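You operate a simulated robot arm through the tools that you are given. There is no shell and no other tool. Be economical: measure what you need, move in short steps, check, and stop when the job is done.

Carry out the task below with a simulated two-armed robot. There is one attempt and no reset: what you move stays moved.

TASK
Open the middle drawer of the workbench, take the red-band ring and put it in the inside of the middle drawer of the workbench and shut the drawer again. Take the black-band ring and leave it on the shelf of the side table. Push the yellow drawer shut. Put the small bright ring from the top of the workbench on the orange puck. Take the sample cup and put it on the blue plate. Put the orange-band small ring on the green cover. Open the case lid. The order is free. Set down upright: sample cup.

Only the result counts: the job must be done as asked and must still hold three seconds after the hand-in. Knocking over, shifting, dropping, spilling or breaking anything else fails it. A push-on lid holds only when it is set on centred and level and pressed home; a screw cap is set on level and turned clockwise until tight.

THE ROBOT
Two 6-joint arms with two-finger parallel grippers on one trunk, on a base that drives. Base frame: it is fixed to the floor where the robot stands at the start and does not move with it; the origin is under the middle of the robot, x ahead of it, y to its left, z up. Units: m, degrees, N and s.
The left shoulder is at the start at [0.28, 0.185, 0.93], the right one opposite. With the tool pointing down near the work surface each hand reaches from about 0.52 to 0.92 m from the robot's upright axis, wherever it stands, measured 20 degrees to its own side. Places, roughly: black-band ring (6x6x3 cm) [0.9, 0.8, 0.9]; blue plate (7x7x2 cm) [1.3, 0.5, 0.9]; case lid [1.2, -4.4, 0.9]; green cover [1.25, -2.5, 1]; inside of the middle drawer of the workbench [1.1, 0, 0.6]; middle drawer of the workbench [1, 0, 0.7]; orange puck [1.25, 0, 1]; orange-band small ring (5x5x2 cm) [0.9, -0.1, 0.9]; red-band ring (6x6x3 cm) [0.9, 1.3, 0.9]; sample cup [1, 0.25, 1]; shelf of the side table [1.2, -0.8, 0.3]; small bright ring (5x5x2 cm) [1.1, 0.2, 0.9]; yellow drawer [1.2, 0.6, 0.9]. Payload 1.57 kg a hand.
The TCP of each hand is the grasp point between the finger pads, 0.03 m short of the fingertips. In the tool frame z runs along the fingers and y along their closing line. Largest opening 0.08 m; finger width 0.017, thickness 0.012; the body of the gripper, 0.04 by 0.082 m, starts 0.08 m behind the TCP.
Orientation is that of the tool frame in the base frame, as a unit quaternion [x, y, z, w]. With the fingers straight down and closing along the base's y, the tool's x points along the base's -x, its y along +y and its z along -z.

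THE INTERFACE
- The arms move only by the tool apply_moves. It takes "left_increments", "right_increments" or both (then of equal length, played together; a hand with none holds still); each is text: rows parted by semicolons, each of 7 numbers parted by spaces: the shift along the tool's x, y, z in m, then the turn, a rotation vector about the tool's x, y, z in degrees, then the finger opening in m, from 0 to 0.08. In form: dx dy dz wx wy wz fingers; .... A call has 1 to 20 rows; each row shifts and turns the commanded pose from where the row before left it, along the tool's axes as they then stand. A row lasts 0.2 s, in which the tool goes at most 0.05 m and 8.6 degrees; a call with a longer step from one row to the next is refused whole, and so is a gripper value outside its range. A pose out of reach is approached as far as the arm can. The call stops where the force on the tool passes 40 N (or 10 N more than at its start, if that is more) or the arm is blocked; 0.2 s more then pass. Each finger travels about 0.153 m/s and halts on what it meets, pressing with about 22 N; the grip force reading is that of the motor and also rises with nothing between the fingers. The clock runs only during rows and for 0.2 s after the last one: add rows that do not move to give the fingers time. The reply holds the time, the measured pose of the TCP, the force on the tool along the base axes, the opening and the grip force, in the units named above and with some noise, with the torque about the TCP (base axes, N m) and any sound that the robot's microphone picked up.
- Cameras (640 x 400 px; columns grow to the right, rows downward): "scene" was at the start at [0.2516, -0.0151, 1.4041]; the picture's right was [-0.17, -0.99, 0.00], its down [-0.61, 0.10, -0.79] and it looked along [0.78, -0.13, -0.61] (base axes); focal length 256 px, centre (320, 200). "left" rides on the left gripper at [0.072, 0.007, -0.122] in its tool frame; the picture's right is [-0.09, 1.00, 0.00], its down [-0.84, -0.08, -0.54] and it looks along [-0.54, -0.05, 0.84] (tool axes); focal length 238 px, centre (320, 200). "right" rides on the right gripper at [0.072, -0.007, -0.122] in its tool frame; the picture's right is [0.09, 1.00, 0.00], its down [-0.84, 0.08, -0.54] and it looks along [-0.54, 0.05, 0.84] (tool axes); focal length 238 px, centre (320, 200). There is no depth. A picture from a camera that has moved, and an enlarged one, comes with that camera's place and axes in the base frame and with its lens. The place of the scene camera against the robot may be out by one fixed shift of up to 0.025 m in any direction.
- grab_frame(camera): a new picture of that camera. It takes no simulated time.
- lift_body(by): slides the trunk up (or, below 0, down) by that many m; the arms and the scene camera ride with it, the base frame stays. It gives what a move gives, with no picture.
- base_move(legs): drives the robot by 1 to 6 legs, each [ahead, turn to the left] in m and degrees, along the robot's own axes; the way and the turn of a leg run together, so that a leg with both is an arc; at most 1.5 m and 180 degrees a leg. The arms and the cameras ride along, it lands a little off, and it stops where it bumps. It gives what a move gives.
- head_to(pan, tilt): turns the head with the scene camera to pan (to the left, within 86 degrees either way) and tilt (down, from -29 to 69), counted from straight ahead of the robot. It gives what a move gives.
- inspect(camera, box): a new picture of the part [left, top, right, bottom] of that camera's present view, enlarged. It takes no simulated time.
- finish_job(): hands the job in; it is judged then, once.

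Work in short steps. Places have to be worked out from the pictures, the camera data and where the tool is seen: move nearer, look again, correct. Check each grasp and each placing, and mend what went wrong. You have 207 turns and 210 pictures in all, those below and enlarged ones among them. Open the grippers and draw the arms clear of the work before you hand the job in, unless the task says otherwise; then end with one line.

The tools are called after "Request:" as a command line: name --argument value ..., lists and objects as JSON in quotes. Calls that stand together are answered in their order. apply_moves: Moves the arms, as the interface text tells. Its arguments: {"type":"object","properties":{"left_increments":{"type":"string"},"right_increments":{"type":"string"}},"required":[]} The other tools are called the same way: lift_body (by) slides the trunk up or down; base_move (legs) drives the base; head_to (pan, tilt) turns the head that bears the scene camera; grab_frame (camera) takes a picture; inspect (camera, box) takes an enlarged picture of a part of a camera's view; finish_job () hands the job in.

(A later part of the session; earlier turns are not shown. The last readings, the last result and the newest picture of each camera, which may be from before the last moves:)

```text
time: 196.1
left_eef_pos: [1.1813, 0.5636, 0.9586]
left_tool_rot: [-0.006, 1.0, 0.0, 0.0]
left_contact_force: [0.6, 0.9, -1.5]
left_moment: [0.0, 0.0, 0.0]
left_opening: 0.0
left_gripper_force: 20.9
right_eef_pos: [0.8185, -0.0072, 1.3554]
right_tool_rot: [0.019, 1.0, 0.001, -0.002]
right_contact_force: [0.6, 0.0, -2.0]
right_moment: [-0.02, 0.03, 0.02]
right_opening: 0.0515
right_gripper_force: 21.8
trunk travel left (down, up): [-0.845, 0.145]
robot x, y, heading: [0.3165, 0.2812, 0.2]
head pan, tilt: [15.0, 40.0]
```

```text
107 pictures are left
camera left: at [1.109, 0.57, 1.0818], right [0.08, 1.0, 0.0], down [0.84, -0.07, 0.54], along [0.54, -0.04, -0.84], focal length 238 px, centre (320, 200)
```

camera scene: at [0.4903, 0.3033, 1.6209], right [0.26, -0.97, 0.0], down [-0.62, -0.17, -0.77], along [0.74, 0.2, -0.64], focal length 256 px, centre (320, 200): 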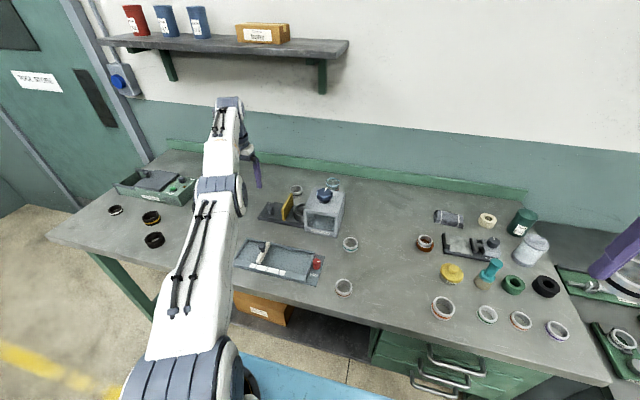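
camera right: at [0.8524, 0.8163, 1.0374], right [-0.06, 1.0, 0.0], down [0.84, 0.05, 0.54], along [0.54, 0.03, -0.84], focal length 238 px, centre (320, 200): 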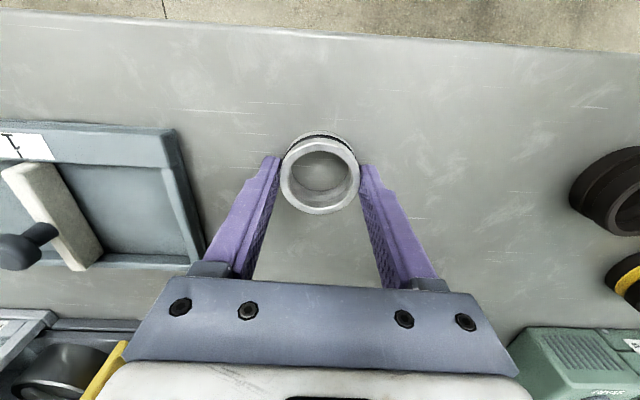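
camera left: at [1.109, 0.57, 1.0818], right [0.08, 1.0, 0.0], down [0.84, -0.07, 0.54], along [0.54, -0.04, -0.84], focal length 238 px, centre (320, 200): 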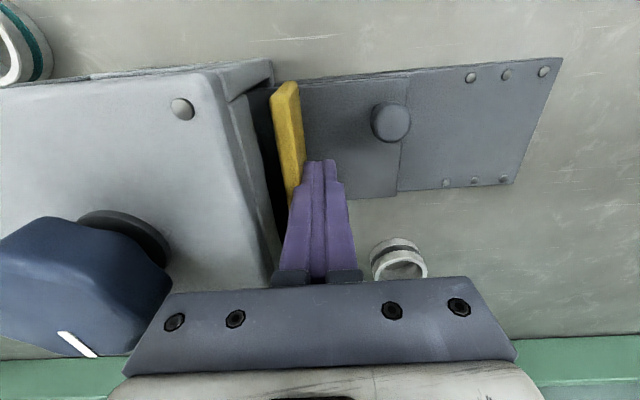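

About 1 cm remains. Small steps now, watching forces because the gripper body nears the blue knob.

Request:
apply_moves --left_increments "0 -0.004 0 0 0 0 0;0 -0.004 0 0 0 0 0;0 0 0 0 0 0 0"

Request:
grab_frame --camera "left"

```text
time: 196.9
left_eef_pos: [1.1806, 0.5559, 0.9601]
left_tool_rot: [-0.005, 1.0, 0.0, 0.0]
left_contact_force: [0.8, 0.1, 0.2]
left_moment: [0.01, 0.01, 0.01]
left_opening: 0.0
left_gripper_force: 21.1
right_eef_pos: [0.8193, -0.007, 1.3559]
right_tool_rot: [0.02, 1.0, 0.0, -0.003]
right_contact_force: [1.3, 0.4, -1.5]
right_moment: [-0.01, 0.0, 0.01]
right_opening: 0.0514
right_gripper_force: 22.3
trunk travel left (down, up): [-0.845, 0.145]
robot x, y, heading: [0.3129, 0.2837, 0.4]
head pan, tilt: [15.0, 40.0]
```

```text
106 pictures are left
camera left: at [1.1091, 0.5619, 1.0824], right [0.08, 1.0, 0.0], down [0.84, -0.07, 0.54], along [0.54, -0.04, -0.84], focal length 238 px, centre (320, 200)
```

left: 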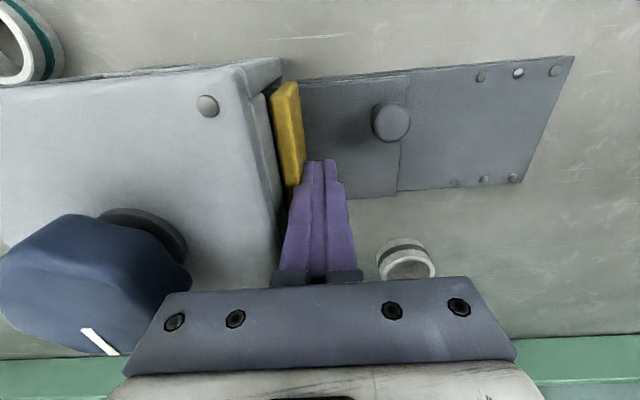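

Nearly flush; push until the stop.

Request:
apply_moves --left_increments "0 -0.003 0 0 0 0 0;0 -0.003 0 0 0 0 0;0 0 0 0 0 0 0"

Request:
apply_moves --left_increments "0 -0.003 0 0 0 0 0;0 -0.003 0 0 0 0 0;0 0 0 0 0 0 0"

Request:
grab_frame --camera "left"

```text
time: 197.7
left_eef_pos: [1.1807, 0.5559, 0.9602]
left_tool_rot: [-0.006, 1.0, 0.002, 0.001]
left_contact_force: [3.5, 30.8, -1.0]
left_moment: [0.13, -0.06, -0.13]
left_opening: 0.0
left_gripper_force: 21.2
right_eef_pos: [0.819, -0.0044, 1.3564]
right_tool_rot: [0.02, 1.0, 0.0, -0.003]
right_contact_force: [0.5, -0.1, -1.1]
right_moment: [0.01, 0.04, -0.03]
right_opening: 0.0514
right_gripper_force: 22.4
trunk travel left (down, up): [-0.845, 0.145]
robot x, y, heading: [0.3116, 0.2834, 0.5]
head pan, tilt: [15.0, 40.0]
```

```text
time: 198.2
left_eef_pos: [1.1802, 0.5545, 0.9589]
left_tool_rot: [-0.007, 1.0, 0.005, 0.002]
left_contact_force: [1.0, 6.4, -1.6]
left_moment: [-0.05, 0.04, -0.06]
left_opening: 0.0001
left_gripper_force: 21.3
right_eef_pos: [0.8188, -0.0068, 1.3548]
right_tool_rot: [0.019, 1.0, 0.001, -0.003]
right_contact_force: [0.0, -0.7, -1.3]
right_moment: [-0.05, 0.01, -0.01]
right_opening: 0.0514
right_gripper_force: 22.0
trunk travel left (down, up): [-0.845, 0.145]
robot x, y, heading: [0.3176, 0.2829, 0.4]
head pan, tilt: [15.0, 40.0]
stopped in row 2 (left hand): the force on the tool passed its limit at 43 N (the readings are from after the stop); the commanded pose is now the measured one
```

```text
105 pictures are left
camera left: at [1.1084, 0.5602, 1.0824], right [0.08, 1.0, 0.01], down [0.84, -0.07, 0.54], along [0.54, -0.03, -0.84], focal length 238 px, centre (320, 200)
```

left: 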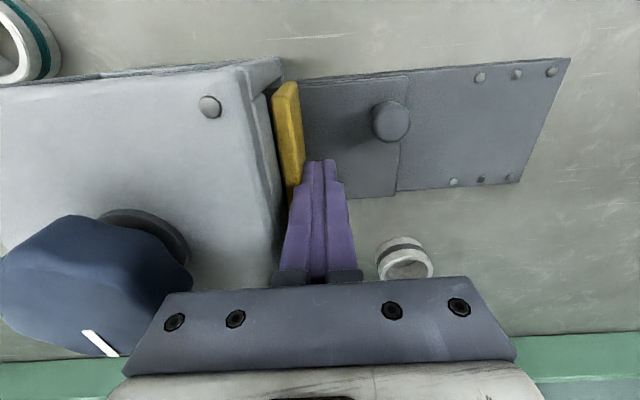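

Stopped by a force acting at fingertip level (tiny torque), so the drawer is at its stop. I withdraw +y, up, and check.

Request:
apply_moves --left_increments "0 0.01 0 0 0 0 0;0 0.01 -0.005 0 0 0 0;0 0.01 -0.03 0 0 0 0;0 0.01 -0.03 0 0 0 0;0 0.01 -0.03 0 0 0 0;0 0 -0.03 0 0 0 0;0 0 0 0 0 0 0"

Request:
base_move --legs '[[-0.15, 0]]'

Request:
grab_frame --camera "left"

Request:
inspect --camera "scene" --box '[240, 135, 400, 235]'

```text
time: 199.8
left_eef_pos: [1.1805, 0.603, 1.0874]
left_tool_rot: [-0.008, 1.0, 0.005, 0.001]
left_contact_force: [0.3, -0.2, 0.6]
left_moment: [0.02, -0.01, 0.04]
left_opening: 0.0001
left_gripper_force: 21.7
right_eef_pos: [0.8185, -0.0074, 1.3556]
right_tool_rot: [0.02, 1.0, 0.001, -0.003]
right_contact_force: [0.2, 0.9, -2.1]
right_moment: [0.0, 0.0, 0.01]
right_opening: 0.0514
right_gripper_force: 22.0
trunk travel left (down, up): [-0.845, 0.145]
robot x, y, heading: [0.3158, 0.2806, 0.3]
head pan, tilt: [15.0, 40.0]
```

```text
time: 201.2
left_eef_pos: [1.0338, 0.5983, 1.0869]
left_tool_rot: [-0.005, 1.0, 0.005, 0.001]
left_contact_force: [0.5, 0.0, 0.1]
left_moment: [-0.01, 0.04, 0.02]
left_opening: 0.0
left_gripper_force: 21.4
right_eef_pos: [0.6696, -0.0087, 1.3557]
right_tool_rot: [0.022, 1.0, 0.0, -0.003]
right_contact_force: [0.5, 0.6, -2.1]
right_moment: [0.02, 0.0, 0.02]
right_opening: 0.0512
right_gripper_force: 21.9
trunk travel left (down, up): [-0.845, 0.145]
robot x, y, heading: [0.1655, 0.281, 0.1]
head pan, tilt: [15.0, 40.0]
```

```text
104 pictures are left
camera left: at [0.9623, 0.6041, 1.2087], right [0.08, 1.0, 0.01], down [0.84, -0.07, 0.54], along [0.54, -0.04, -0.84], focal length 238 px, centre (320, 200)
```

left: 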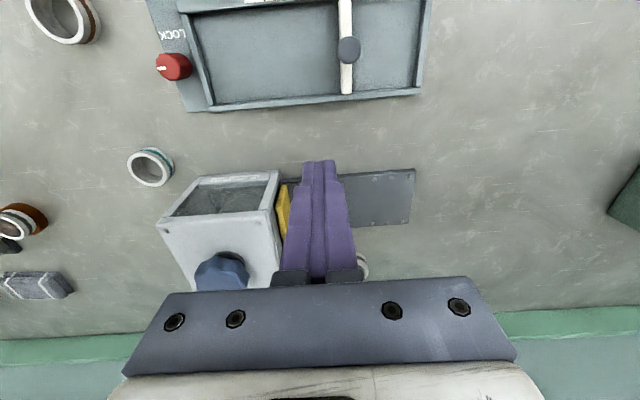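

```text
4.00 times, centred on (320, 185) of scene
camera zoom: at [0.4139, 0.3029, 1.621], right [0.26, -0.97, 0.0], down [-0.62, -0.17, -0.77], along [0.74, 0.2, -0.64], focal length 1025 px, centre (320, 260)
```

zoom: 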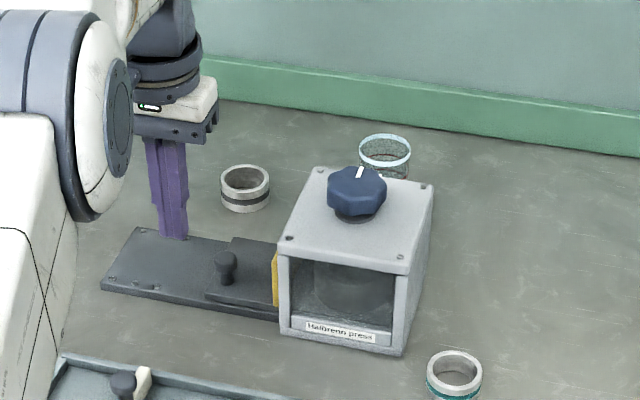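

The yellow drawer is shut. I back off, lower the trunk to its starting height, and drive to y≈−0.45 for the orange-band small ring and the side-table shelf.

Request:
base_move --legs '[[-0.35, 0]]'

Request:
lift_body --by -0.22

Request:
apply_moves --left_increments "0.03 -0.03 -0.02 0 0 0 0.08;0.03 -0.03 -0.03 0 0 0 0.08;0.03 -0.03 -0.03 0 0 0 0.08;0.03 -0.03 -0.03 0 0 0 0.08;0 -0.02 -0.04 0 0 0 0.08;0 0 -0.04 0 0 0 0.08;0 0 -0.04 0 0 0 0.08;0 0 0 0 0 0 0.08"

Request:
base_move --legs '[[0, -90], [0.73, 0], [0, 90]]'

Request:
head_to --pan 0 --tilt 45

Request:
grab_frame --camera "scene"

```text
time: 203.4
left_eef_pos: [0.6782, 0.6033, 1.0858]
left_tool_rot: [-0.007, 1.0, 0.006, 0.0]
left_contact_force: [0.1, 0.4, 0.5]
left_moment: [-0.01, 0.03, -0.01]
left_opening: 0.0
left_gripper_force: 21.3
right_eef_pos: [0.3157, -0.0073, 1.3547]
right_tool_rot: [0.02, 1.0, 0.0, -0.003]
right_contact_force: [-0.2, -0.2, -1.3]
right_moment: [0.0, 0.03, -0.02]
right_opening: 0.0514
right_gripper_force: 21.8
trunk travel left (down, up): [-0.845, 0.145]
robot x, y, heading: [-0.1894, 0.2774, -0.0]
head pan, tilt: [15.0, 40.0]
```

```text
time: 205.8
left_eef_pos: [0.6772, 0.6034, 0.8661]
left_tool_rot: [-0.007, 1.0, 0.006, 0.0]
left_contact_force: [-0.4, -0.1, 0.3]
left_moment: [0.03, -0.02, -0.01]
left_opening: 0.0
left_gripper_force: 21.6
right_eef_pos: [0.316, -0.0073, 1.1354]
right_tool_rot: [0.019, 1.0, 0.001, -0.003]
right_contact_force: [0.3, 0.1, -1.0]
right_moment: [0.01, 0.01, 0.01]
right_opening: 0.0515
right_gripper_force: 22.1
trunk travel left (down, up): [-0.625, 0.365]
robot x, y, heading: [-0.19, 0.2822, 0.2]
head pan, tilt: [15.0, 40.0]
```

```text
refused: row 2 steps farther than a row can; nothing moved
```

```text
time: 214.9
left_eef_pos: [0.3707, -1.1834, 0.8651]
left_tool_rot: [0.59, 0.807, 0.003, 0.004]
left_contact_force: [1.2, -0.7, 0.2]
left_moment: [-0.01, 0.04, -0.02]
left_opening: 0.0001
left_gripper_force: 21.3
right_eef_pos: [-0.3198, -1.01, 1.136]
right_tool_rot: [0.613, 0.79, 0.002, -0.002]
right_contact_force: [-0.3, 0.0, -0.6]
right_moment: [-0.03, 0.01, -0.01]
right_opening: 0.0516
right_gripper_force: 21.8
trunk travel left (down, up): [-0.625, 0.365]
robot x, y, heading: [-0.1869, -0.4425, -73.1]
head pan, tilt: [15.0, 40.0]
stopped in leg 3: the robot was blocked; the commanded pose is now the measured one
```

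```text
time: 215.7
left_eef_pos: [0.37, -1.1839, 0.8662]
left_tool_rot: [0.592, 0.806, 0.002, 0.003]
left_contact_force: [0.2, 0.1, -0.4]
left_moment: [-0.01, -0.02, 0.02]
left_opening: 0.0
left_gripper_force: 21.5
right_eef_pos: [-0.3186, -1.0105, 1.1358]
right_tool_rot: [0.613, 0.79, 0.002, -0.003]
right_contact_force: [0.2, 0.3, -1.4]
right_moment: [-0.01, -0.02, 0.03]
right_opening: 0.0512
right_gripper_force: 21.7
trunk travel left (down, up): [-0.625, 0.365]
robot x, y, heading: [-0.1853, -0.4422, -73.2]
head pan, tilt: [0.0, 45.0]
```

```text
102 pictures are left
camera scene: at [-0.1108, -0.6759, 1.3937], right [-0.96, -0.29, 0.0], down [-0.2, 0.68, -0.71], along [0.2, -0.68, -0.71], focal length 256 px, centre (320, 200)
```

scene: 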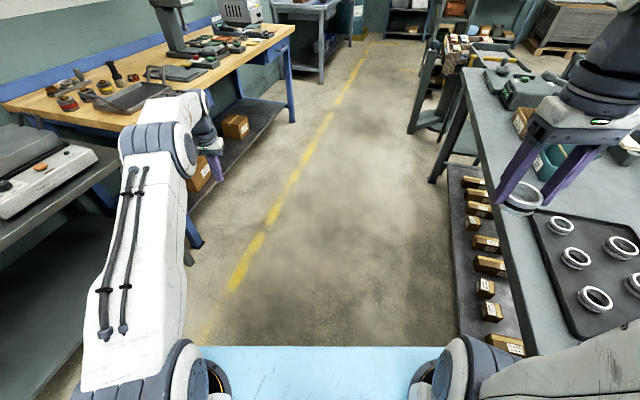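

The aisle here is narrow (opposite bench at x≈−0.44), so the turn was blocked. I undo the turn, reverse to y≈0 where turning works, and face the bench.

Request:
base_move --legs '[[0, -17], [-0.5, 0], [0, 90]]'

Request:
grab_frame --camera "scene"

```text
time: 223.4
left_eef_pos: [0.6873, 0.3668, 0.8667]
left_tool_rot: [0.002, 1.0, 0.004, 0.001]
left_contact_force: [0.3, -0.3, 0.1]
left_moment: [0.01, 0.0, -0.01]
left_opening: 0.0
left_gripper_force: 21.3
right_eef_pos: [0.3131, -0.2358, 1.1356]
right_tool_rot: [0.03, 1.0, 0.0, -0.003]
right_contact_force: [-0.1, 0.8, -0.7]
right_moment: [-0.06, 0.01, 0.0]
right_opening: 0.0515
right_gripper_force: 22.4
trunk travel left (down, up): [-0.625, 0.365]
robot x, y, heading: [-0.1847, 0.0639, -1.2]
head pan, tilt: [0.0, 45.0]
```

```text
101 pictures are left
camera scene: at [0.0617, 0.0577, 1.3937], right [-0.02, -1.0, 0.0], down [-0.71, 0.01, -0.71], along [0.71, -0.01, -0.71], focal length 256 px, centre (320, 200)
```

scene: 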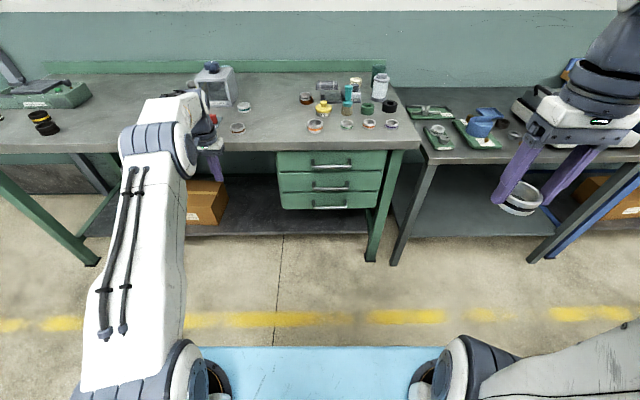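

I raise and tuck the left hand, then do an S-move to about (0.2,−0.35).

Request:
apply_moves --left_increments "0.02 -0.02 -0.035 0 0 0 0.08;0.02 -0.02 -0.035 0 0 0 0.08;0.02 -0.02 -0.035 0 0 0 0.08;0.02 -0.02 -0.035 0 0 0 0.08;0.02 -0.02 -0.035 0 0 0 0.08;0.02 -0.02 -0.035 0 0 0 0.08;0.02 0 -0.035 0 0 0 0.08;0 0 0 0 0 0 0.08"

Request:
base_move --legs '[[0, -45], [0.55, 0], [0, 46]]'

Request:
grab_frame --camera "scene"

```text
time: 225.2
left_eef_pos: [0.5471, 0.2432, 1.1078]
left_tool_rot: [0.003, 1.0, 0.004, 0.0]
left_contact_force: [0.2, 0.2, 0.6]
left_moment: [0.02, -0.01, -0.01]
left_opening: 0.0799
left_gripper_force: 0.0
right_eef_pos: [0.3133, -0.2368, 1.135]
right_tool_rot: [0.03, 1.0, 0.0, -0.003]
right_contact_force: [-0.4, -0.4, -0.9]
right_moment: [0.0, 0.0, -0.01]
right_opening: 0.0516
right_gripper_force: 21.5
trunk travel left (down, up): [-0.625, 0.365]
robot x, y, heading: [-0.1862, 0.0634, -1.2]
head pan, tilt: [0.0, 45.0]
```

```text
time: 232.6
left_eef_pos: [0.9261, -0.1436, 1.1079]
left_tool_rot: [-0.008, 1.0, 0.004, 0.001]
left_contact_force: [-0.2, -0.5, -0.6]
left_moment: [-0.01, -0.02, 0.0]
left_opening: 0.0799
left_gripper_force: 0.1
right_eef_pos: [0.7004, -0.629, 1.1354]
right_tool_rot: [0.02, 1.0, -0.001, -0.003]
right_contact_force: [0.2, -0.1, -1.1]
right_moment: [-0.02, -0.01, 0.0]
right_opening: 0.0512
right_gripper_force: 21.9
trunk travel left (down, up): [-0.625, 0.365]
robot x, y, heading: [0.1951, -0.3462, 0.4]
head pan, tilt: [0.0, 45.0]
```

```text
100 pictures are left
camera scene: at [0.4432, -0.3407, 1.3937], right [0.0, -1.0, 0.0], down [-0.71, 0.0, -0.71], along [0.71, 0.0, -0.71], focal length 256 px, centre (320, 200)
```

scene: 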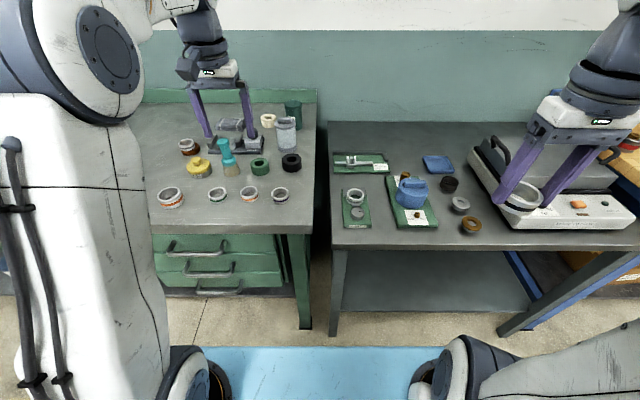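

The left hand is now near the orange-band ring; I look with its camera.

Request:
grab_frame --camera "left"

Request:
inspect --camera "scene" --box '[320, 130, 560, 340]'

```text
99 pictures are left
camera left: at [0.853, -0.1408, 1.2303], right [0.08, 1.0, 0.01], down [0.84, -0.07, 0.54], along [0.54, -0.03, -0.84], focal length 238 px, centre (320, 200)
```

left: 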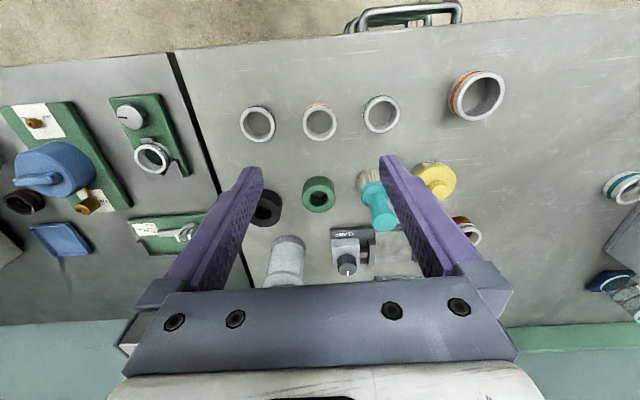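

```text
1.90 times, centred on (440, 235) of scene
camera zoom: at [0.4432, -0.3407, 1.3937], right [0.0, -1.0, 0.0], down [-0.71, 0.0, -0.71], along [0.71, 0.0, -0.71], focal length 488 px, centre (91, 133)
```

zoom: 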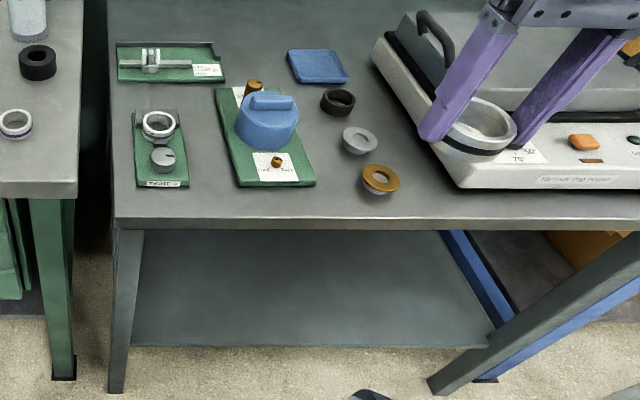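

Orange-band small ring at ≈(0.940,−0.144). I align and descend to z≈0.96, then recheck.

Request:
apply_moves --left_increments "-0.014 0 0.03 0 0 0 0.08;0 0 0.04 0 0 0 0.08;0 0 0.04 0 0 0 0.08;0 0 0.035 0 0 0 0.08;0 0 0 0 0 0 0.08"

Request:
grab_frame --camera "left"

```text
time: 233.8
left_eef_pos: [0.9384, -0.143, 0.9615]
left_tool_rot: [-0.008, 1.0, 0.004, 0.001]
left_contact_force: [0.5, 0.0, -0.7]
left_moment: [-0.03, 0.02, 0.01]
left_opening: 0.0801
left_gripper_force: 0.0
right_eef_pos: [0.7017, -0.6289, 1.1348]
right_tool_rot: [0.019, 1.0, 0.0, -0.002]
right_contact_force: [0.4, -0.4, -0.2]
right_moment: [0.01, 0.04, 0.0]
right_opening: 0.0513
right_gripper_force: 21.9
trunk travel left (down, up): [-0.625, 0.365]
robot x, y, heading: [0.1958, -0.3413, 0.0]
head pan, tilt: [0.0, 45.0]
```

```text
97 pictures are left
camera left: at [0.867, -0.1391, 1.0837], right [0.08, 1.0, 0.01], down [0.84, -0.07, 0.54], along [0.54, -0.03, -0.84], focal length 238 px, centre (320, 200)
```

left: 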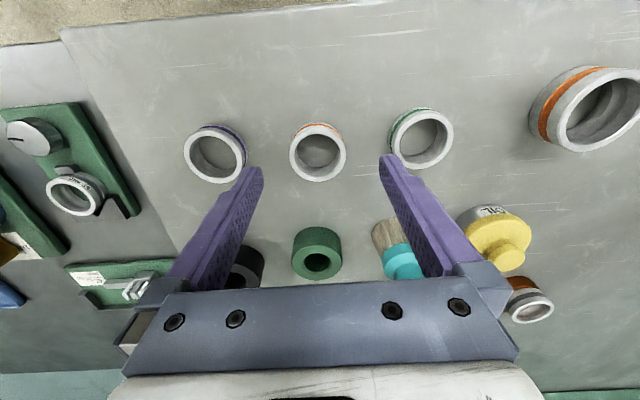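

Ring centred; neighbours are ~8 cm apart so I narrow the opening to 6.8 cm, descend and close.

Request:
apply_moves --left_increments "-0.002 -0.0015 0 0 0 0 0.068;0 0 0.02 0 0 0 0.068;0 0 0.02 0 0 0 0.068;0 0 0.007 0 0 0 0.068;0 0 0 0 0 0 0.068;0 0 0 0 0 0 0.05;0 0 0 0 0 0 0.04;0 0 0 0 0 0 0.035;0 0 0 0 0 0 0.035"

Request:
grab_frame --camera "left"

```text
time: 235.8
left_eef_pos: [0.9398, -0.1445, 0.9152]
left_tool_rot: [-0.008, 1.0, 0.004, 0.0]
left_contact_force: [-0.5, 0.2, -1.1]
left_moment: [-0.02, -0.03, 0.01]
left_opening: 0.0461
left_gripper_force: 22.5
right_eef_pos: [0.7014, -0.6289, 1.1356]
right_tool_rot: [0.019, 1.0, 0.0, -0.003]
right_contact_force: [1.1, 0.5, -1.5]
right_moment: [0.0, 0.03, 0.02]
right_opening: 0.0513
right_gripper_force: 21.9
trunk travel left (down, up): [-0.625, 0.365]
robot x, y, heading: [0.1926, -0.3412, 0.2]
head pan, tilt: [0.0, 45.0]
```

```text
96 pictures are left
camera left: at [0.8692, -0.14, 1.038], right [0.08, 1.0, 0.01], down [0.84, -0.07, 0.54], along [0.54, -0.03, -0.84], focal length 238 px, centre (320, 200)
```

left: 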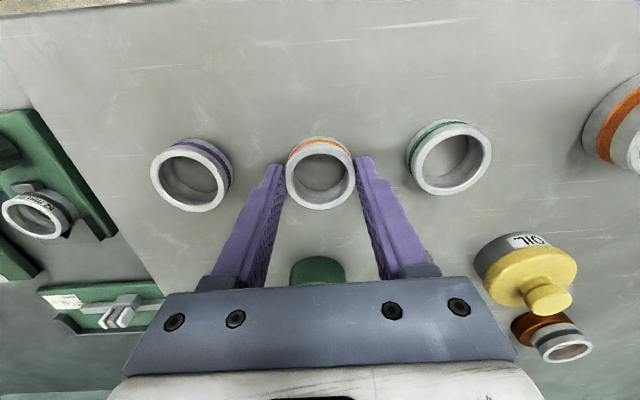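

Gripped (4.6 cm). I lift it and draw the left hand back in front of the bench, before lowering the trunk for the shelf.

Request:
apply_moves --left_increments "0 0 -0.03 0 0 0 0.035;0 0 -0.04 0 0 0 0.035;0 0 -0.045 0 0 0 0.035;0 0 -0.045 0 0 0 0.035;0.02 0 -0.04 0 0 0 0.035;0.045 0 0 0 0 0 0.035;0.045 0 0 0 0 0 0.035;0.045 0 0 0 0 0 0.035;0.045 0 0 0 0 0 0.035;0.045 0 0 0 0 0 0.035;0 0 0 0 0 0 0.035"

Request:
lift_body --by -0.55

Request:
head_to --pan -25 --tilt 25

Request:
grab_frame --camera "scene"

Request:
grab_frame --camera "right"

```text
time: 238.2
left_eef_pos: [0.7005, -0.1521, 1.1132]
left_tool_rot: [-0.008, 1.0, 0.004, 0.0]
left_contact_force: [0.2, -0.2, -1.2]
left_moment: [0.02, 0.04, 0.02]
left_opening: 0.0459
left_gripper_force: 22.1
left hand out of reach, approached as far as the arm can: row 10
right_eef_pos: [0.7006, -0.6296, 1.1355]
right_tool_rot: [0.019, 1.0, 0.0, -0.004]
right_contact_force: [-0.9, 0.3, -1.4]
right_moment: [-0.03, 0.01, 0.0]
right_opening: 0.0513
right_gripper_force: 22.2
trunk travel left (down, up): [-0.625, 0.365]
robot x, y, heading: [0.1954, -0.3415, 0.5]
head pan, tilt: [0.0, 45.0]
```

```text
refused: -0.55 is not a number from -0.4 to 0.4
```

```text
time: 239.1
left_eef_pos: [0.7008, -0.1529, 1.1143]
left_tool_rot: [-0.009, 1.0, 0.004, -0.001]
left_contact_force: [-0.2, -0.5, -0.7]
left_moment: [0.02, -0.03, 0.04]
left_opening: 0.046
left_gripper_force: 21.5
right_eef_pos: [0.7018, -0.6288, 1.1363]
right_tool_rot: [0.019, 1.0, -0.001, -0.003]
right_contact_force: [0.1, -0.1, -2.6]
right_moment: [-0.01, 0.0, -0.02]
right_opening: 0.0514
right_gripper_force: 22.4
trunk travel left (down, up): [-0.625, 0.365]
robot x, y, heading: [0.1926, -0.3369, 0.1]
head pan, tilt: [-25.0, 25.0]
```

```text
95 pictures are left
camera scene: at [0.4456, -0.3795, 1.4242], right [-0.42, -0.91, 0.0], down [-0.38, 0.18, -0.91], along [0.82, -0.38, -0.42], focal length 256 px, centre (320, 200)
```

scene: 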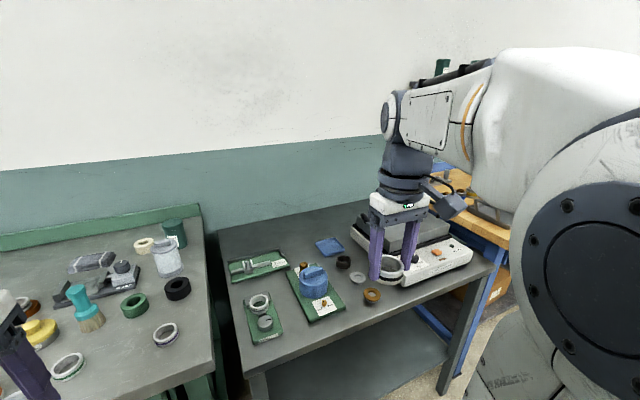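

```text
94 pictures are left
camera right: at [0.6305, -0.633, 1.2572], right [-0.05, 1.0, 0.0], down [0.84, 0.04, 0.54], along [0.54, 0.03, -0.84], focal length 238 px, centre (320, 200)
```

right: 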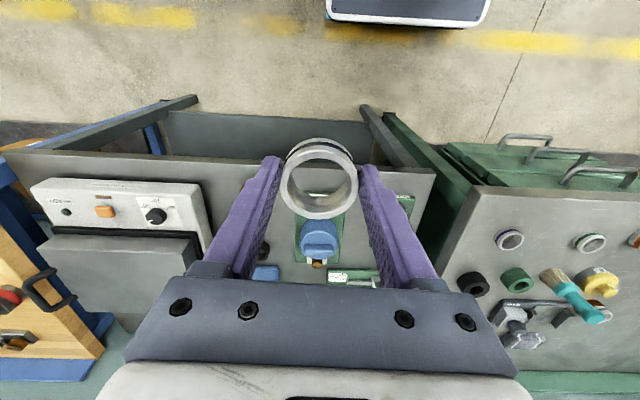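

Both hands are clear of table edges (x=0.70). Lower the trunk in two steps.

Request:
lift_body --by -0.4

Request:
lift_body --by -0.15

Request:
head_to --pan -25 --tilt 30

Request:
grab_frame --camera "scene"

Request:
grab_frame --camera "right"

```text
time: 242.9
left_eef_pos: [0.702, -0.1534, 0.7127]
left_tool_rot: [-0.008, 1.0, 0.004, -0.001]
left_contact_force: [0.6, -0.1, -1.0]
left_moment: [-0.01, -0.02, 0.03]
left_opening: 0.0459
left_gripper_force: 21.8
right_eef_pos: [0.7011, -0.6288, 0.7353]
right_tool_rot: [0.019, 1.0, 0.0, -0.004]
right_contact_force: [-0.6, 0.2, -1.5]
right_moment: [0.01, 0.02, -0.01]
right_opening: 0.0515
right_gripper_force: 22.0
trunk travel left (down, up): [-0.225, 0.765]
robot x, y, heading: [0.195, -0.3432, 0.4]
head pan, tilt: [-25.0, 25.0]
```

```text
time: 244.7
left_eef_pos: [0.7007, -0.1533, 0.5623]
left_tool_rot: [-0.007, 1.0, 0.004, -0.002]
left_contact_force: [0.3, -0.1, -0.4]
left_moment: [-0.02, 0.04, -0.04]
left_opening: 0.0461
left_gripper_force: 22.0
right_eef_pos: [0.701, -0.6291, 0.5858]
right_tool_rot: [0.019, 1.0, 0.0, -0.002]
right_contact_force: [0.4, -0.3, -1.4]
right_moment: [-0.01, -0.04, 0.01]
right_opening: 0.0514
right_gripper_force: 21.9
trunk travel left (down, up): [-0.075, 0.915]
robot x, y, heading: [0.1973, -0.3415, 0.1]
head pan, tilt: [-25.0, 25.0]
```

```text
time: 245.3
left_eef_pos: [0.7013, -0.1538, 0.5629]
left_tool_rot: [-0.009, 1.0, 0.004, -0.001]
left_contact_force: [0.3, 0.4, -1.2]
left_moment: [0.02, -0.01, -0.01]
left_opening: 0.046
left_gripper_force: 21.9
right_eef_pos: [0.7004, -0.6293, 0.5854]
right_tool_rot: [0.019, 1.0, 0.0, -0.002]
right_contact_force: [-0.5, -0.7, -0.8]
right_moment: [0.02, 0.03, 0.04]
right_opening: 0.0514
right_gripper_force: 21.8
trunk travel left (down, up): [-0.075, 0.915]
robot x, y, heading: [0.1986, -0.3404, 0.3]
head pan, tilt: [-25.0, 30.0]
```

```text
93 pictures are left
camera scene: at [0.444, -0.3788, 0.8664], right [-0.42, -0.91, 0.0], down [-0.45, 0.21, -0.87], along [0.79, -0.36, -0.5], focal length 256 px, centre (320, 200)
```

scene: 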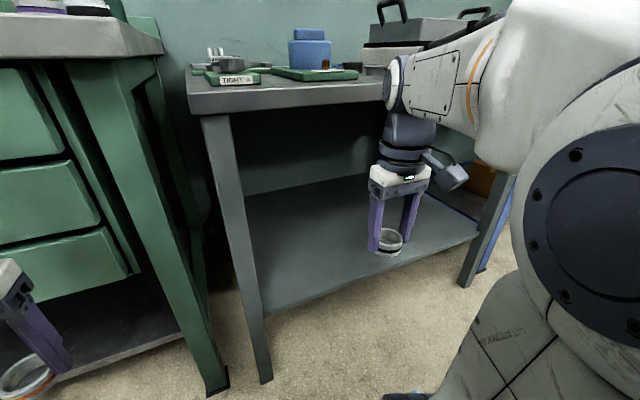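

```text
92 pictures are left
camera right: at [0.6304, -0.633, 0.7072], right [-0.05, 1.0, 0.0], down [0.84, 0.04, 0.54], along [0.54, 0.03, -0.84], focal length 238 px, centre (320, 200)
```

right: 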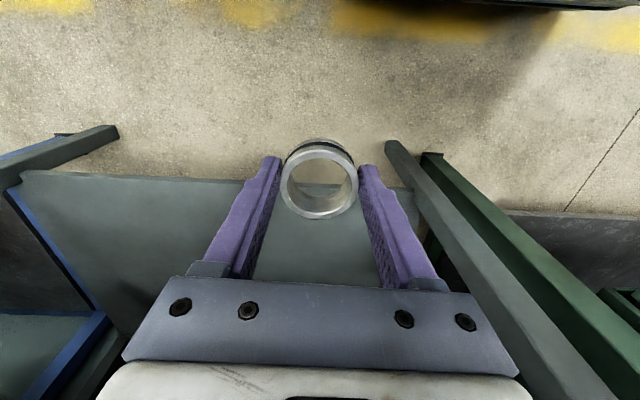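

I lower the right hand below the tabletop level, then look before going forward under the table.

Request:
apply_moves --right_increments "0 -0.01 0.04 0 0 0 0.045;0 -0.01 0.04 0 0 0 0.045;0 -0.01 0.04 0 0 0 0.045;0 -0.01 0.04 0 0 0 0.045;0 -0.01 0.02 0 0 0 0.045;0 0 0 0 0 0 0.045"

Request:
grab_frame --camera "scene"

Request:
grab_frame --camera "right"

```text
time: 246.7
left_eef_pos: [0.701, -0.1529, 0.5641]
left_tool_rot: [-0.008, 1.0, 0.005, -0.001]
left_contact_force: [0.1, -0.1, -0.4]
left_moment: [-0.01, 0.0, -0.01]
left_opening: 0.0458
left_gripper_force: 21.5
right_eef_pos: [0.7014, -0.6794, 0.4053]
right_tool_rot: [0.019, 1.0, 0.0, -0.003]
right_contact_force: [0.2, 0.1, -2.1]
right_moment: [0.0, 0.01, -0.01]
right_opening: 0.0512
right_gripper_force: 21.9
trunk travel left (down, up): [-0.075, 0.915]
robot x, y, heading: [0.1959, -0.3407, 0.2]
head pan, tilt: [-25.0, 30.0]
```

```text
91 pictures are left
camera scene: at [0.444, -0.3788, 0.8663], right [-0.42, -0.91, 0.0], down [-0.45, 0.21, -0.87], along [0.79, -0.36, -0.5], focal length 256 px, centre (320, 200)
```

scene: 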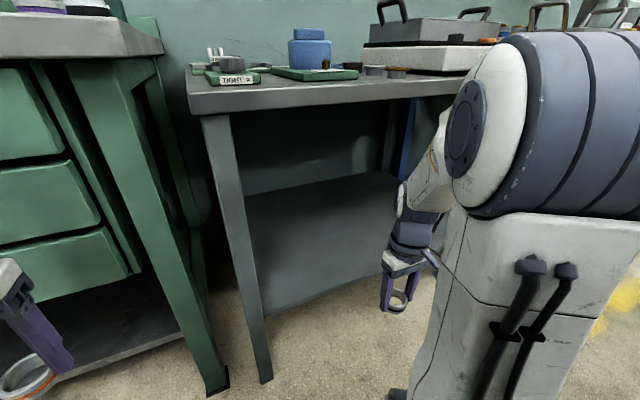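

```text
90 pictures are left
camera right: at [0.631, -0.6834, 0.5266], right [-0.05, 1.0, 0.0], down [0.84, 0.04, 0.54], along [0.54, 0.03, -0.84], focal length 238 px, centre (320, 200)
```

right: 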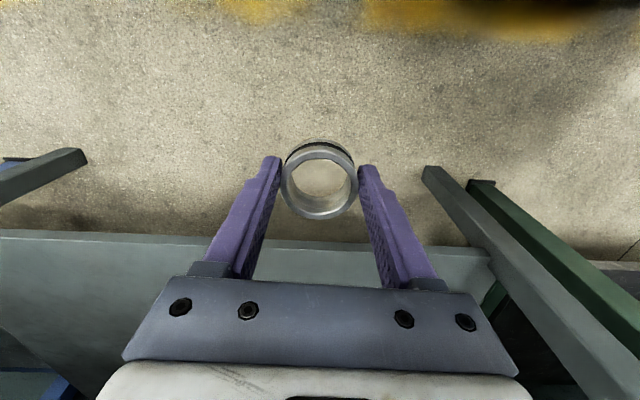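

Shelf surface is at about z 0.24–0.3, front edge x≈0.86–0.9. I extend under the table to x≈0.98.

Request:
apply_moves --right_increments "-0.04 -0.006 0 0 0 0 0.045;-0.04 -0.006 0 0 0 0 0.045;-0.04 -0.006 0 0 0 0 0.045;-0.04 -0.006 0 0 0 0 0.045;0 0 0 0 0 0 0.045"

Request:
grab_frame --camera "right"

Request:
grab_frame --camera "scene"

```text
time: 247.9
left_eef_pos: [0.7027, -0.1532, 0.564]
left_tool_rot: [-0.008, 1.0, 0.004, -0.001]
left_contact_force: [-0.1, 0.4, -0.5]
left_moment: [0.0, -0.01, 0.02]
left_opening: 0.0456
left_gripper_force: 21.9
right_eef_pos: [0.8597, -0.7084, 0.4046]
right_tool_rot: [0.019, 1.0, 0.0, -0.003]
right_contact_force: [-0.5, 0.1, -1.9]
right_moment: [0.03, 0.01, -0.03]
right_opening: 0.0515
right_gripper_force: 21.8
trunk travel left (down, up): [-0.075, 0.915]
robot x, y, heading: [0.1926, -0.3414, 0.4]
head pan, tilt: [-25.0, 30.0]
```

```text
89 pictures are left
camera right: at [0.7894, -0.7122, 0.5268], right [-0.05, 1.0, 0.0], down [0.84, 0.04, 0.54], along [0.54, 0.03, -0.84], focal length 238 px, centre (320, 200)
```

right: 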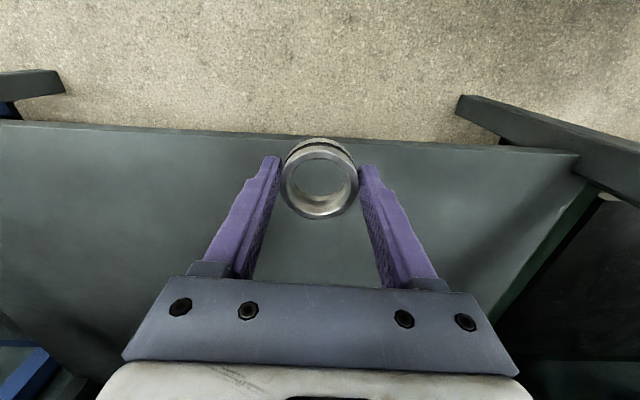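

```text
88 pictures are left
camera scene: at [0.444, -0.3788, 0.8663], right [-0.42, -0.91, 0.0], down [-0.45, 0.21, -0.87], along [0.79, -0.36, -0.5], focal length 256 px, centre (320, 200)
```

scene: 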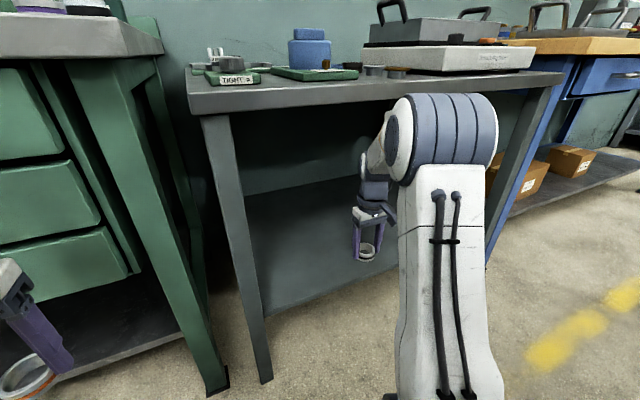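

The elbow is near the tabletop edge; I lower the trunk the remaining 7 cm (raising the hand 4 cm first) so the elbow passes under.

Request:
apply_moves --right_increments "0 0 -0.03 0 0 0 0.045;0 0 -0.01 0 0 0 0.045;0 0 0 0 0 0 0.045"

Request:
lift_body --by -0.07

Request:
grab_frame --camera "scene"

```text
time: 248.7
left_eef_pos: [0.7015, -0.1529, 0.5637]
left_tool_rot: [-0.008, 1.0, 0.004, -0.001]
left_contact_force: [0.8, 0.8, -1.5]
left_moment: [0.0, 0.01, -0.01]
left_opening: 0.046
left_gripper_force: 21.9
right_eef_pos: [0.8601, -0.7086, 0.4447]
right_tool_rot: [0.019, 1.0, 0.0, -0.003]
right_contact_force: [0.4, -0.3, -1.4]
right_moment: [-0.01, 0.02, 0.03]
right_opening: 0.0514
right_gripper_force: 22.5
trunk travel left (down, up): [-0.075, 0.915]
robot x, y, heading: [0.1933, -0.3424, 0.1]
head pan, tilt: [-25.0, 30.0]
```

```text
time: 249.8
left_eef_pos: [0.7014, -0.1535, 0.4947]
left_tool_rot: [-0.009, 1.0, 0.005, -0.001]
left_contact_force: [0.0, -0.3, 0.4]
left_moment: [-0.03, 0.0, -0.01]
left_opening: 0.0459
left_gripper_force: 22.2
right_eef_pos: [0.8586, -0.7104, 0.374]
right_tool_rot: [0.019, 1.0, 0.0, -0.003]
right_contact_force: [0.6, -0.5, -1.3]
right_moment: [0.01, 0.01, -0.04]
right_opening: 0.0512
right_gripper_force: 22.2
trunk travel left (down, up): [-0.005, 0.985]
robot x, y, heading: [0.1979, -0.343, 0.3]
head pan, tilt: [-25.0, 30.0]
```

```text
87 pictures are left
camera scene: at [0.444, -0.3788, 0.7964], right [-0.42, -0.91, 0.0], down [-0.45, 0.21, -0.87], along [0.79, -0.36, -0.5], focal length 256 px, centre (320, 200)
```

scene: 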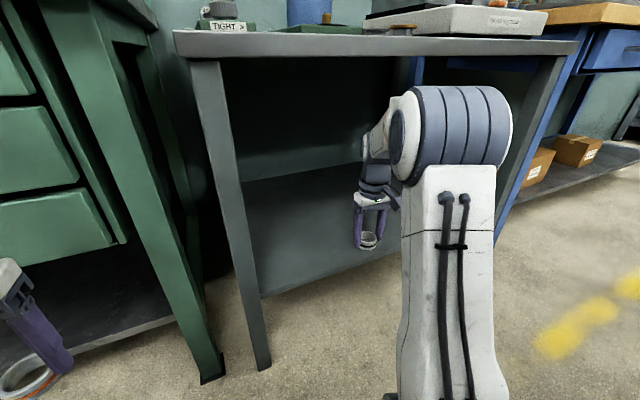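

Elbow top is now ≈4 cm below the tabletop underside. I extend 9 cm further.

Request:
apply_moves --right_increments "-0.03 0 0 0 0 0 0.045;-0.03 0 0 0 0 0 0.045;-0.03 0 0 0 0 0 0.045;0 0 0 0 0 0 0.045"

Request:
grab_frame --camera "scene"

Request:
grab_frame --camera "right"

```text
time: 250.8
left_eef_pos: [0.7015, -0.1532, 0.4943]
left_tool_rot: [-0.008, 1.0, 0.004, -0.001]
left_contact_force: [0.1, -0.3, -1.3]
left_moment: [-0.01, -0.03, -0.01]
left_opening: 0.0457
left_gripper_force: 22.4
right_eef_pos: [0.9512, -0.71, 0.3735]
right_tool_rot: [0.019, 1.0, 0.0, -0.002]
right_contact_force: [0.1, -0.4, -1.2]
right_moment: [-0.02, 0.05, 0.0]
right_opening: 0.0514
right_gripper_force: 21.7
trunk travel left (down, up): [-0.005, 0.985]
robot x, y, heading: [0.1962, -0.3412, 0.1]
head pan, tilt: [-25.0, 30.0]
```

```text
86 pictures are left
camera scene: at [0.444, -0.3788, 0.7963], right [-0.42, -0.91, 0.0], down [-0.45, 0.21, -0.87], along [0.79, -0.36, -0.5], focal length 256 px, centre (320, 200)
```

scene: 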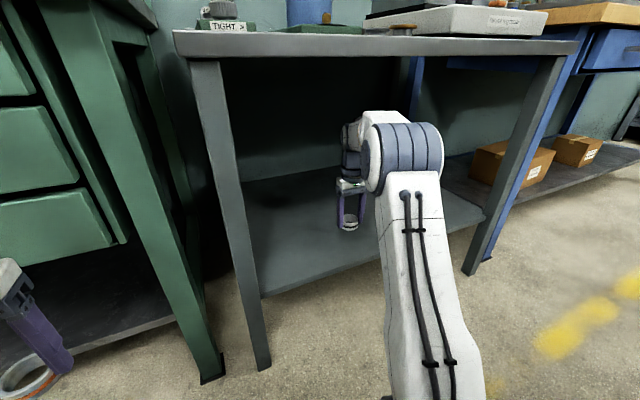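

```text
85 pictures are left
camera right: at [0.8809, -0.7145, 0.4957], right [-0.05, 1.0, 0.0], down [0.84, 0.04, 0.54], along [0.54, 0.03, -0.84], focal length 238 px, centre (320, 200)
```

right: 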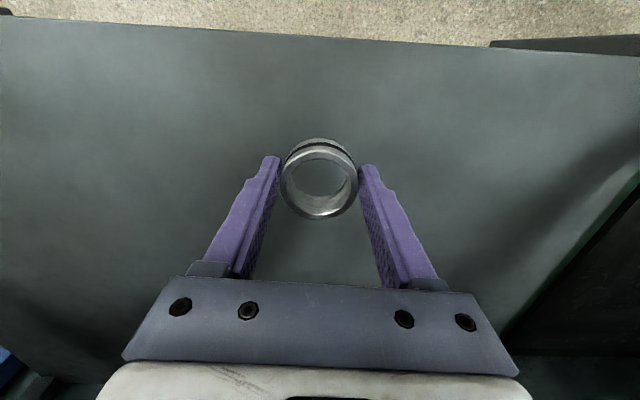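

Plenty of clearance. I extend 6 cm more and start lowering toward the shelf.

Request:
apply_moves --right_increments "-0.03 0 0 0 0 0 0.045;-0.03 0 0 0 0 0 0.045;0 0 0.015 0 0 0 0.045;0 0 0.015 0 0 0 0.045;0 0 0.005 0 0 0 0.045;0 0 0.005 0 0 0 0.045;0 0 0 0 0 0 0.045"

Request:
grab_frame --camera "right"

```text
time: 252.4
left_eef_pos: [0.7016, -0.1531, 0.4944]
left_tool_rot: [-0.008, 1.0, 0.004, -0.001]
left_contact_force: [-0.3, -0.8, -0.9]
left_moment: [0.02, 0.04, -0.01]
left_opening: 0.046
left_gripper_force: 21.9
right_eef_pos: [1.0099, -0.7139, 0.3342]
right_tool_rot: [0.02, 1.0, 0.001, -0.003]
right_contact_force: [-0.4, 0.8, -2.0]
right_moment: [0.03, 0.0, -0.02]
right_opening: 0.0513
right_gripper_force: 21.6
trunk travel left (down, up): [-0.005, 0.985]
robot x, y, heading: [0.1996, -0.3392, 0.1]
head pan, tilt: [-25.0, 30.0]
```

```text
84 pictures are left
camera right: at [0.9399, -0.7184, 0.456], right [-0.05, 1.0, 0.0], down [0.84, 0.04, 0.54], along [0.54, 0.03, -0.84], focal length 238 px, centre (320, 200)
```

right: 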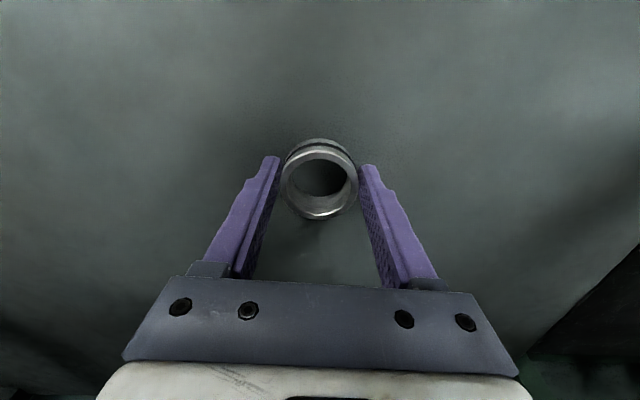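

Shadow suggests the shelf is close. I continue in small steps to contact.

Request:
apply_moves --right_increments "0 0 0.006 0 0 0 0.045;0 0 0.006 0 0 0 0.045;0 0 0 0 0 0 0.045"

Request:
apply_moves --right_increments "0 0 0.005 0 0 0 0.045;0 0 0.005 0 0 0 0.045;0 0 0 0 0 0 0.045"

Request:
apply_moves --right_increments "0 0 0.004 0 0 0 0.045;0 0 0.004 0 0 0 0.045;0 0 0 0 0 0 0.045"

```text
time: 253.2
left_eef_pos: [0.7, -0.1525, 0.4945]
left_tool_rot: [-0.008, 1.0, 0.004, -0.001]
left_contact_force: [-0.8, -0.5, -1.4]
left_moment: [0.02, -0.04, -0.03]
left_opening: 0.0458
left_gripper_force: 21.8
right_eef_pos: [1.0087, -0.7155, 0.3217]
right_tool_rot: [0.02, 1.0, 0.001, -0.003]
right_contact_force: [0.4, 0.2, -0.9]
right_moment: [0.0, 0.04, 0.01]
right_opening: 0.0512
right_gripper_force: 22.0
trunk travel left (down, up): [-0.005, 0.985]
robot x, y, heading: [0.1972, -0.3426, 0.2]
head pan, tilt: [-25.0, 30.0]
```

```text
time: 254.0
left_eef_pos: [0.7011, -0.1527, 0.493]
left_tool_rot: [-0.008, 1.0, 0.004, 0.0]
left_contact_force: [0.5, -0.7, -0.7]
left_moment: [-0.02, -0.02, 0.04]
left_opening: 0.0461
left_gripper_force: 22.5
right_eef_pos: [1.0093, -0.7156, 0.3145]
right_tool_rot: [0.019, 1.0, -0.001, 0.0]
right_contact_force: [-1.7, 2.1, 15.2]
right_moment: [0.14, -0.07, -0.06]
right_opening: 0.0518
right_gripper_force: 21.5
trunk travel left (down, up): [-0.005, 0.985]
robot x, y, heading: [0.1966, -0.3453, 0.2]
head pan, tilt: [-25.0, 30.0]
```

```text
time: 254.8
left_eef_pos: [0.7008, -0.1541, 0.4932]
left_tool_rot: [-0.008, 1.0, 0.004, -0.001]
left_contact_force: [-0.8, 0.5, -1.0]
left_moment: [0.0, 0.0, -0.01]
left_opening: 0.0459
left_gripper_force: 21.9
right_eef_pos: [1.0093, -0.7151, 0.3097]
right_tool_rot: [0.019, 1.0, 0.0, 0.001]
right_contact_force: [-6.0, 2.9, 13.7]
right_moment: [0.43, 0.37, 0.14]
right_opening: 0.0513
right_gripper_force: 22.2
trunk travel left (down, up): [-0.005, 0.985]
robot x, y, heading: [0.1946, -0.3397, 0.1]
head pan, tilt: [-25.0, 30.0]
stopped in row 3 (right hand): the force on the tool passed its limit at 40 N (the readings are from after the stop); the commanded pose is now the measured one
```

On the shelf. I relieve, open, lift 6 cm and check.

Request:
apply_moves --right_increments "0 0 -0.003 0 0 0 0.055;0 0 0 0 0 0 0.07;0 0 0 0 0 0 0.08;0 0 0 0 0 0 0.08;0 0 -0.03 0 0 0 0.08;0 0 -0.035 0 0 0 0.08;0 0 0 0 0 0 0.08"

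Request:
grab_frame --camera "right"

```text
time: 256.4
left_eef_pos: [0.7014, -0.1532, 0.493]
left_tool_rot: [-0.008, 1.0, 0.004, -0.001]
left_contact_force: [-1.0, -0.4, -0.6]
left_moment: [0.02, -0.02, -0.01]
left_opening: 0.046
left_gripper_force: 22.3
right_eef_pos: [1.0094, -0.7125, 0.3778]
right_tool_rot: [0.018, 1.0, 0.0, 0.0]
right_contact_force: [-0.5, -0.5, -0.4]
right_moment: [0.03, 0.01, -0.05]
right_opening: 0.08
right_gripper_force: 0.1
trunk travel left (down, up): [-0.005, 0.985]
robot x, y, heading: [0.1975, -0.3431, 0.2]
head pan, tilt: [-25.0, 30.0]
```

```text
83 pictures are left
camera right: at [0.9376, -0.7169, 0.4989], right [-0.05, 1.0, 0.0], down [0.84, 0.05, 0.54], along [0.54, 0.03, -0.84], focal length 238 px, centre (320, 200)
```

right: 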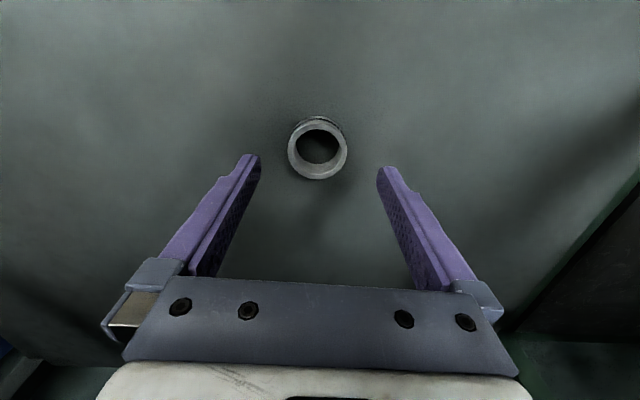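

Black-band ring is flat on the shelf. I retract the right arm along the reverse path.

Request:
apply_moves --right_increments "0.04 0 0 0 0 0 0.06;0.04 0 0 0 0 0 0.06;0.04 0.005 0 0 0 0 0.04;0.04 0.005 0 0 0 0 0.04;0.04 0.005 -0.01 0 0 0 0.04;0.04 0.005 -0.01 0 0 0 0.04;0.04 0.005 -0.01 0 0 0 0.04;0.03 0.005 -0.01 0 0 0 0.04;0 0 0 0 0 0 0.04"

Request:
grab_frame --camera "scene"

```text
time: 258.4
left_eef_pos: [0.7009, -0.1535, 0.4936]
left_tool_rot: [-0.009, 1.0, 0.005, -0.001]
left_contact_force: [-0.1, -0.1, -1.6]
left_moment: [-0.05, -0.01, 0.0]
left_opening: 0.0458
left_gripper_force: 21.9
right_eef_pos: [0.6997, -0.6724, 0.4139]
right_tool_rot: [0.019, 1.0, -0.001, 0.0]
right_contact_force: [-0.7, 0.0, 0.5]
right_moment: [0.0, 0.03, 0.0]
right_opening: 0.0398
right_gripper_force: 0.1
trunk travel left (down, up): [-0.005, 0.985]
robot x, y, heading: [0.1972, -0.3433, 0.3]
head pan, tilt: [-25.0, 30.0]
```

```text
82 pictures are left
camera scene: at [0.444, -0.3788, 0.7963], right [-0.42, -0.91, 0.0], down [-0.45, 0.21, -0.87], along [0.79, -0.36, -0.5], focal length 256 px, centre (320, 200)
```

scene: 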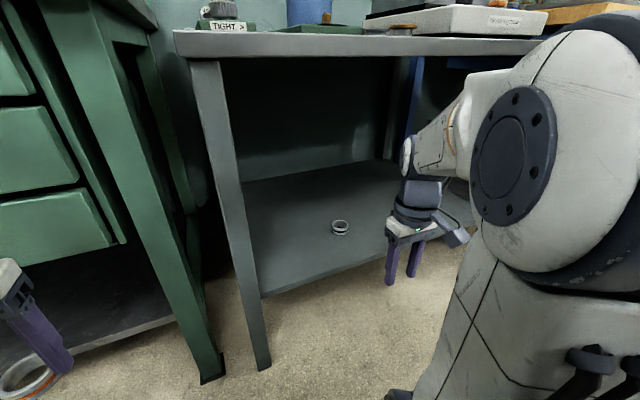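

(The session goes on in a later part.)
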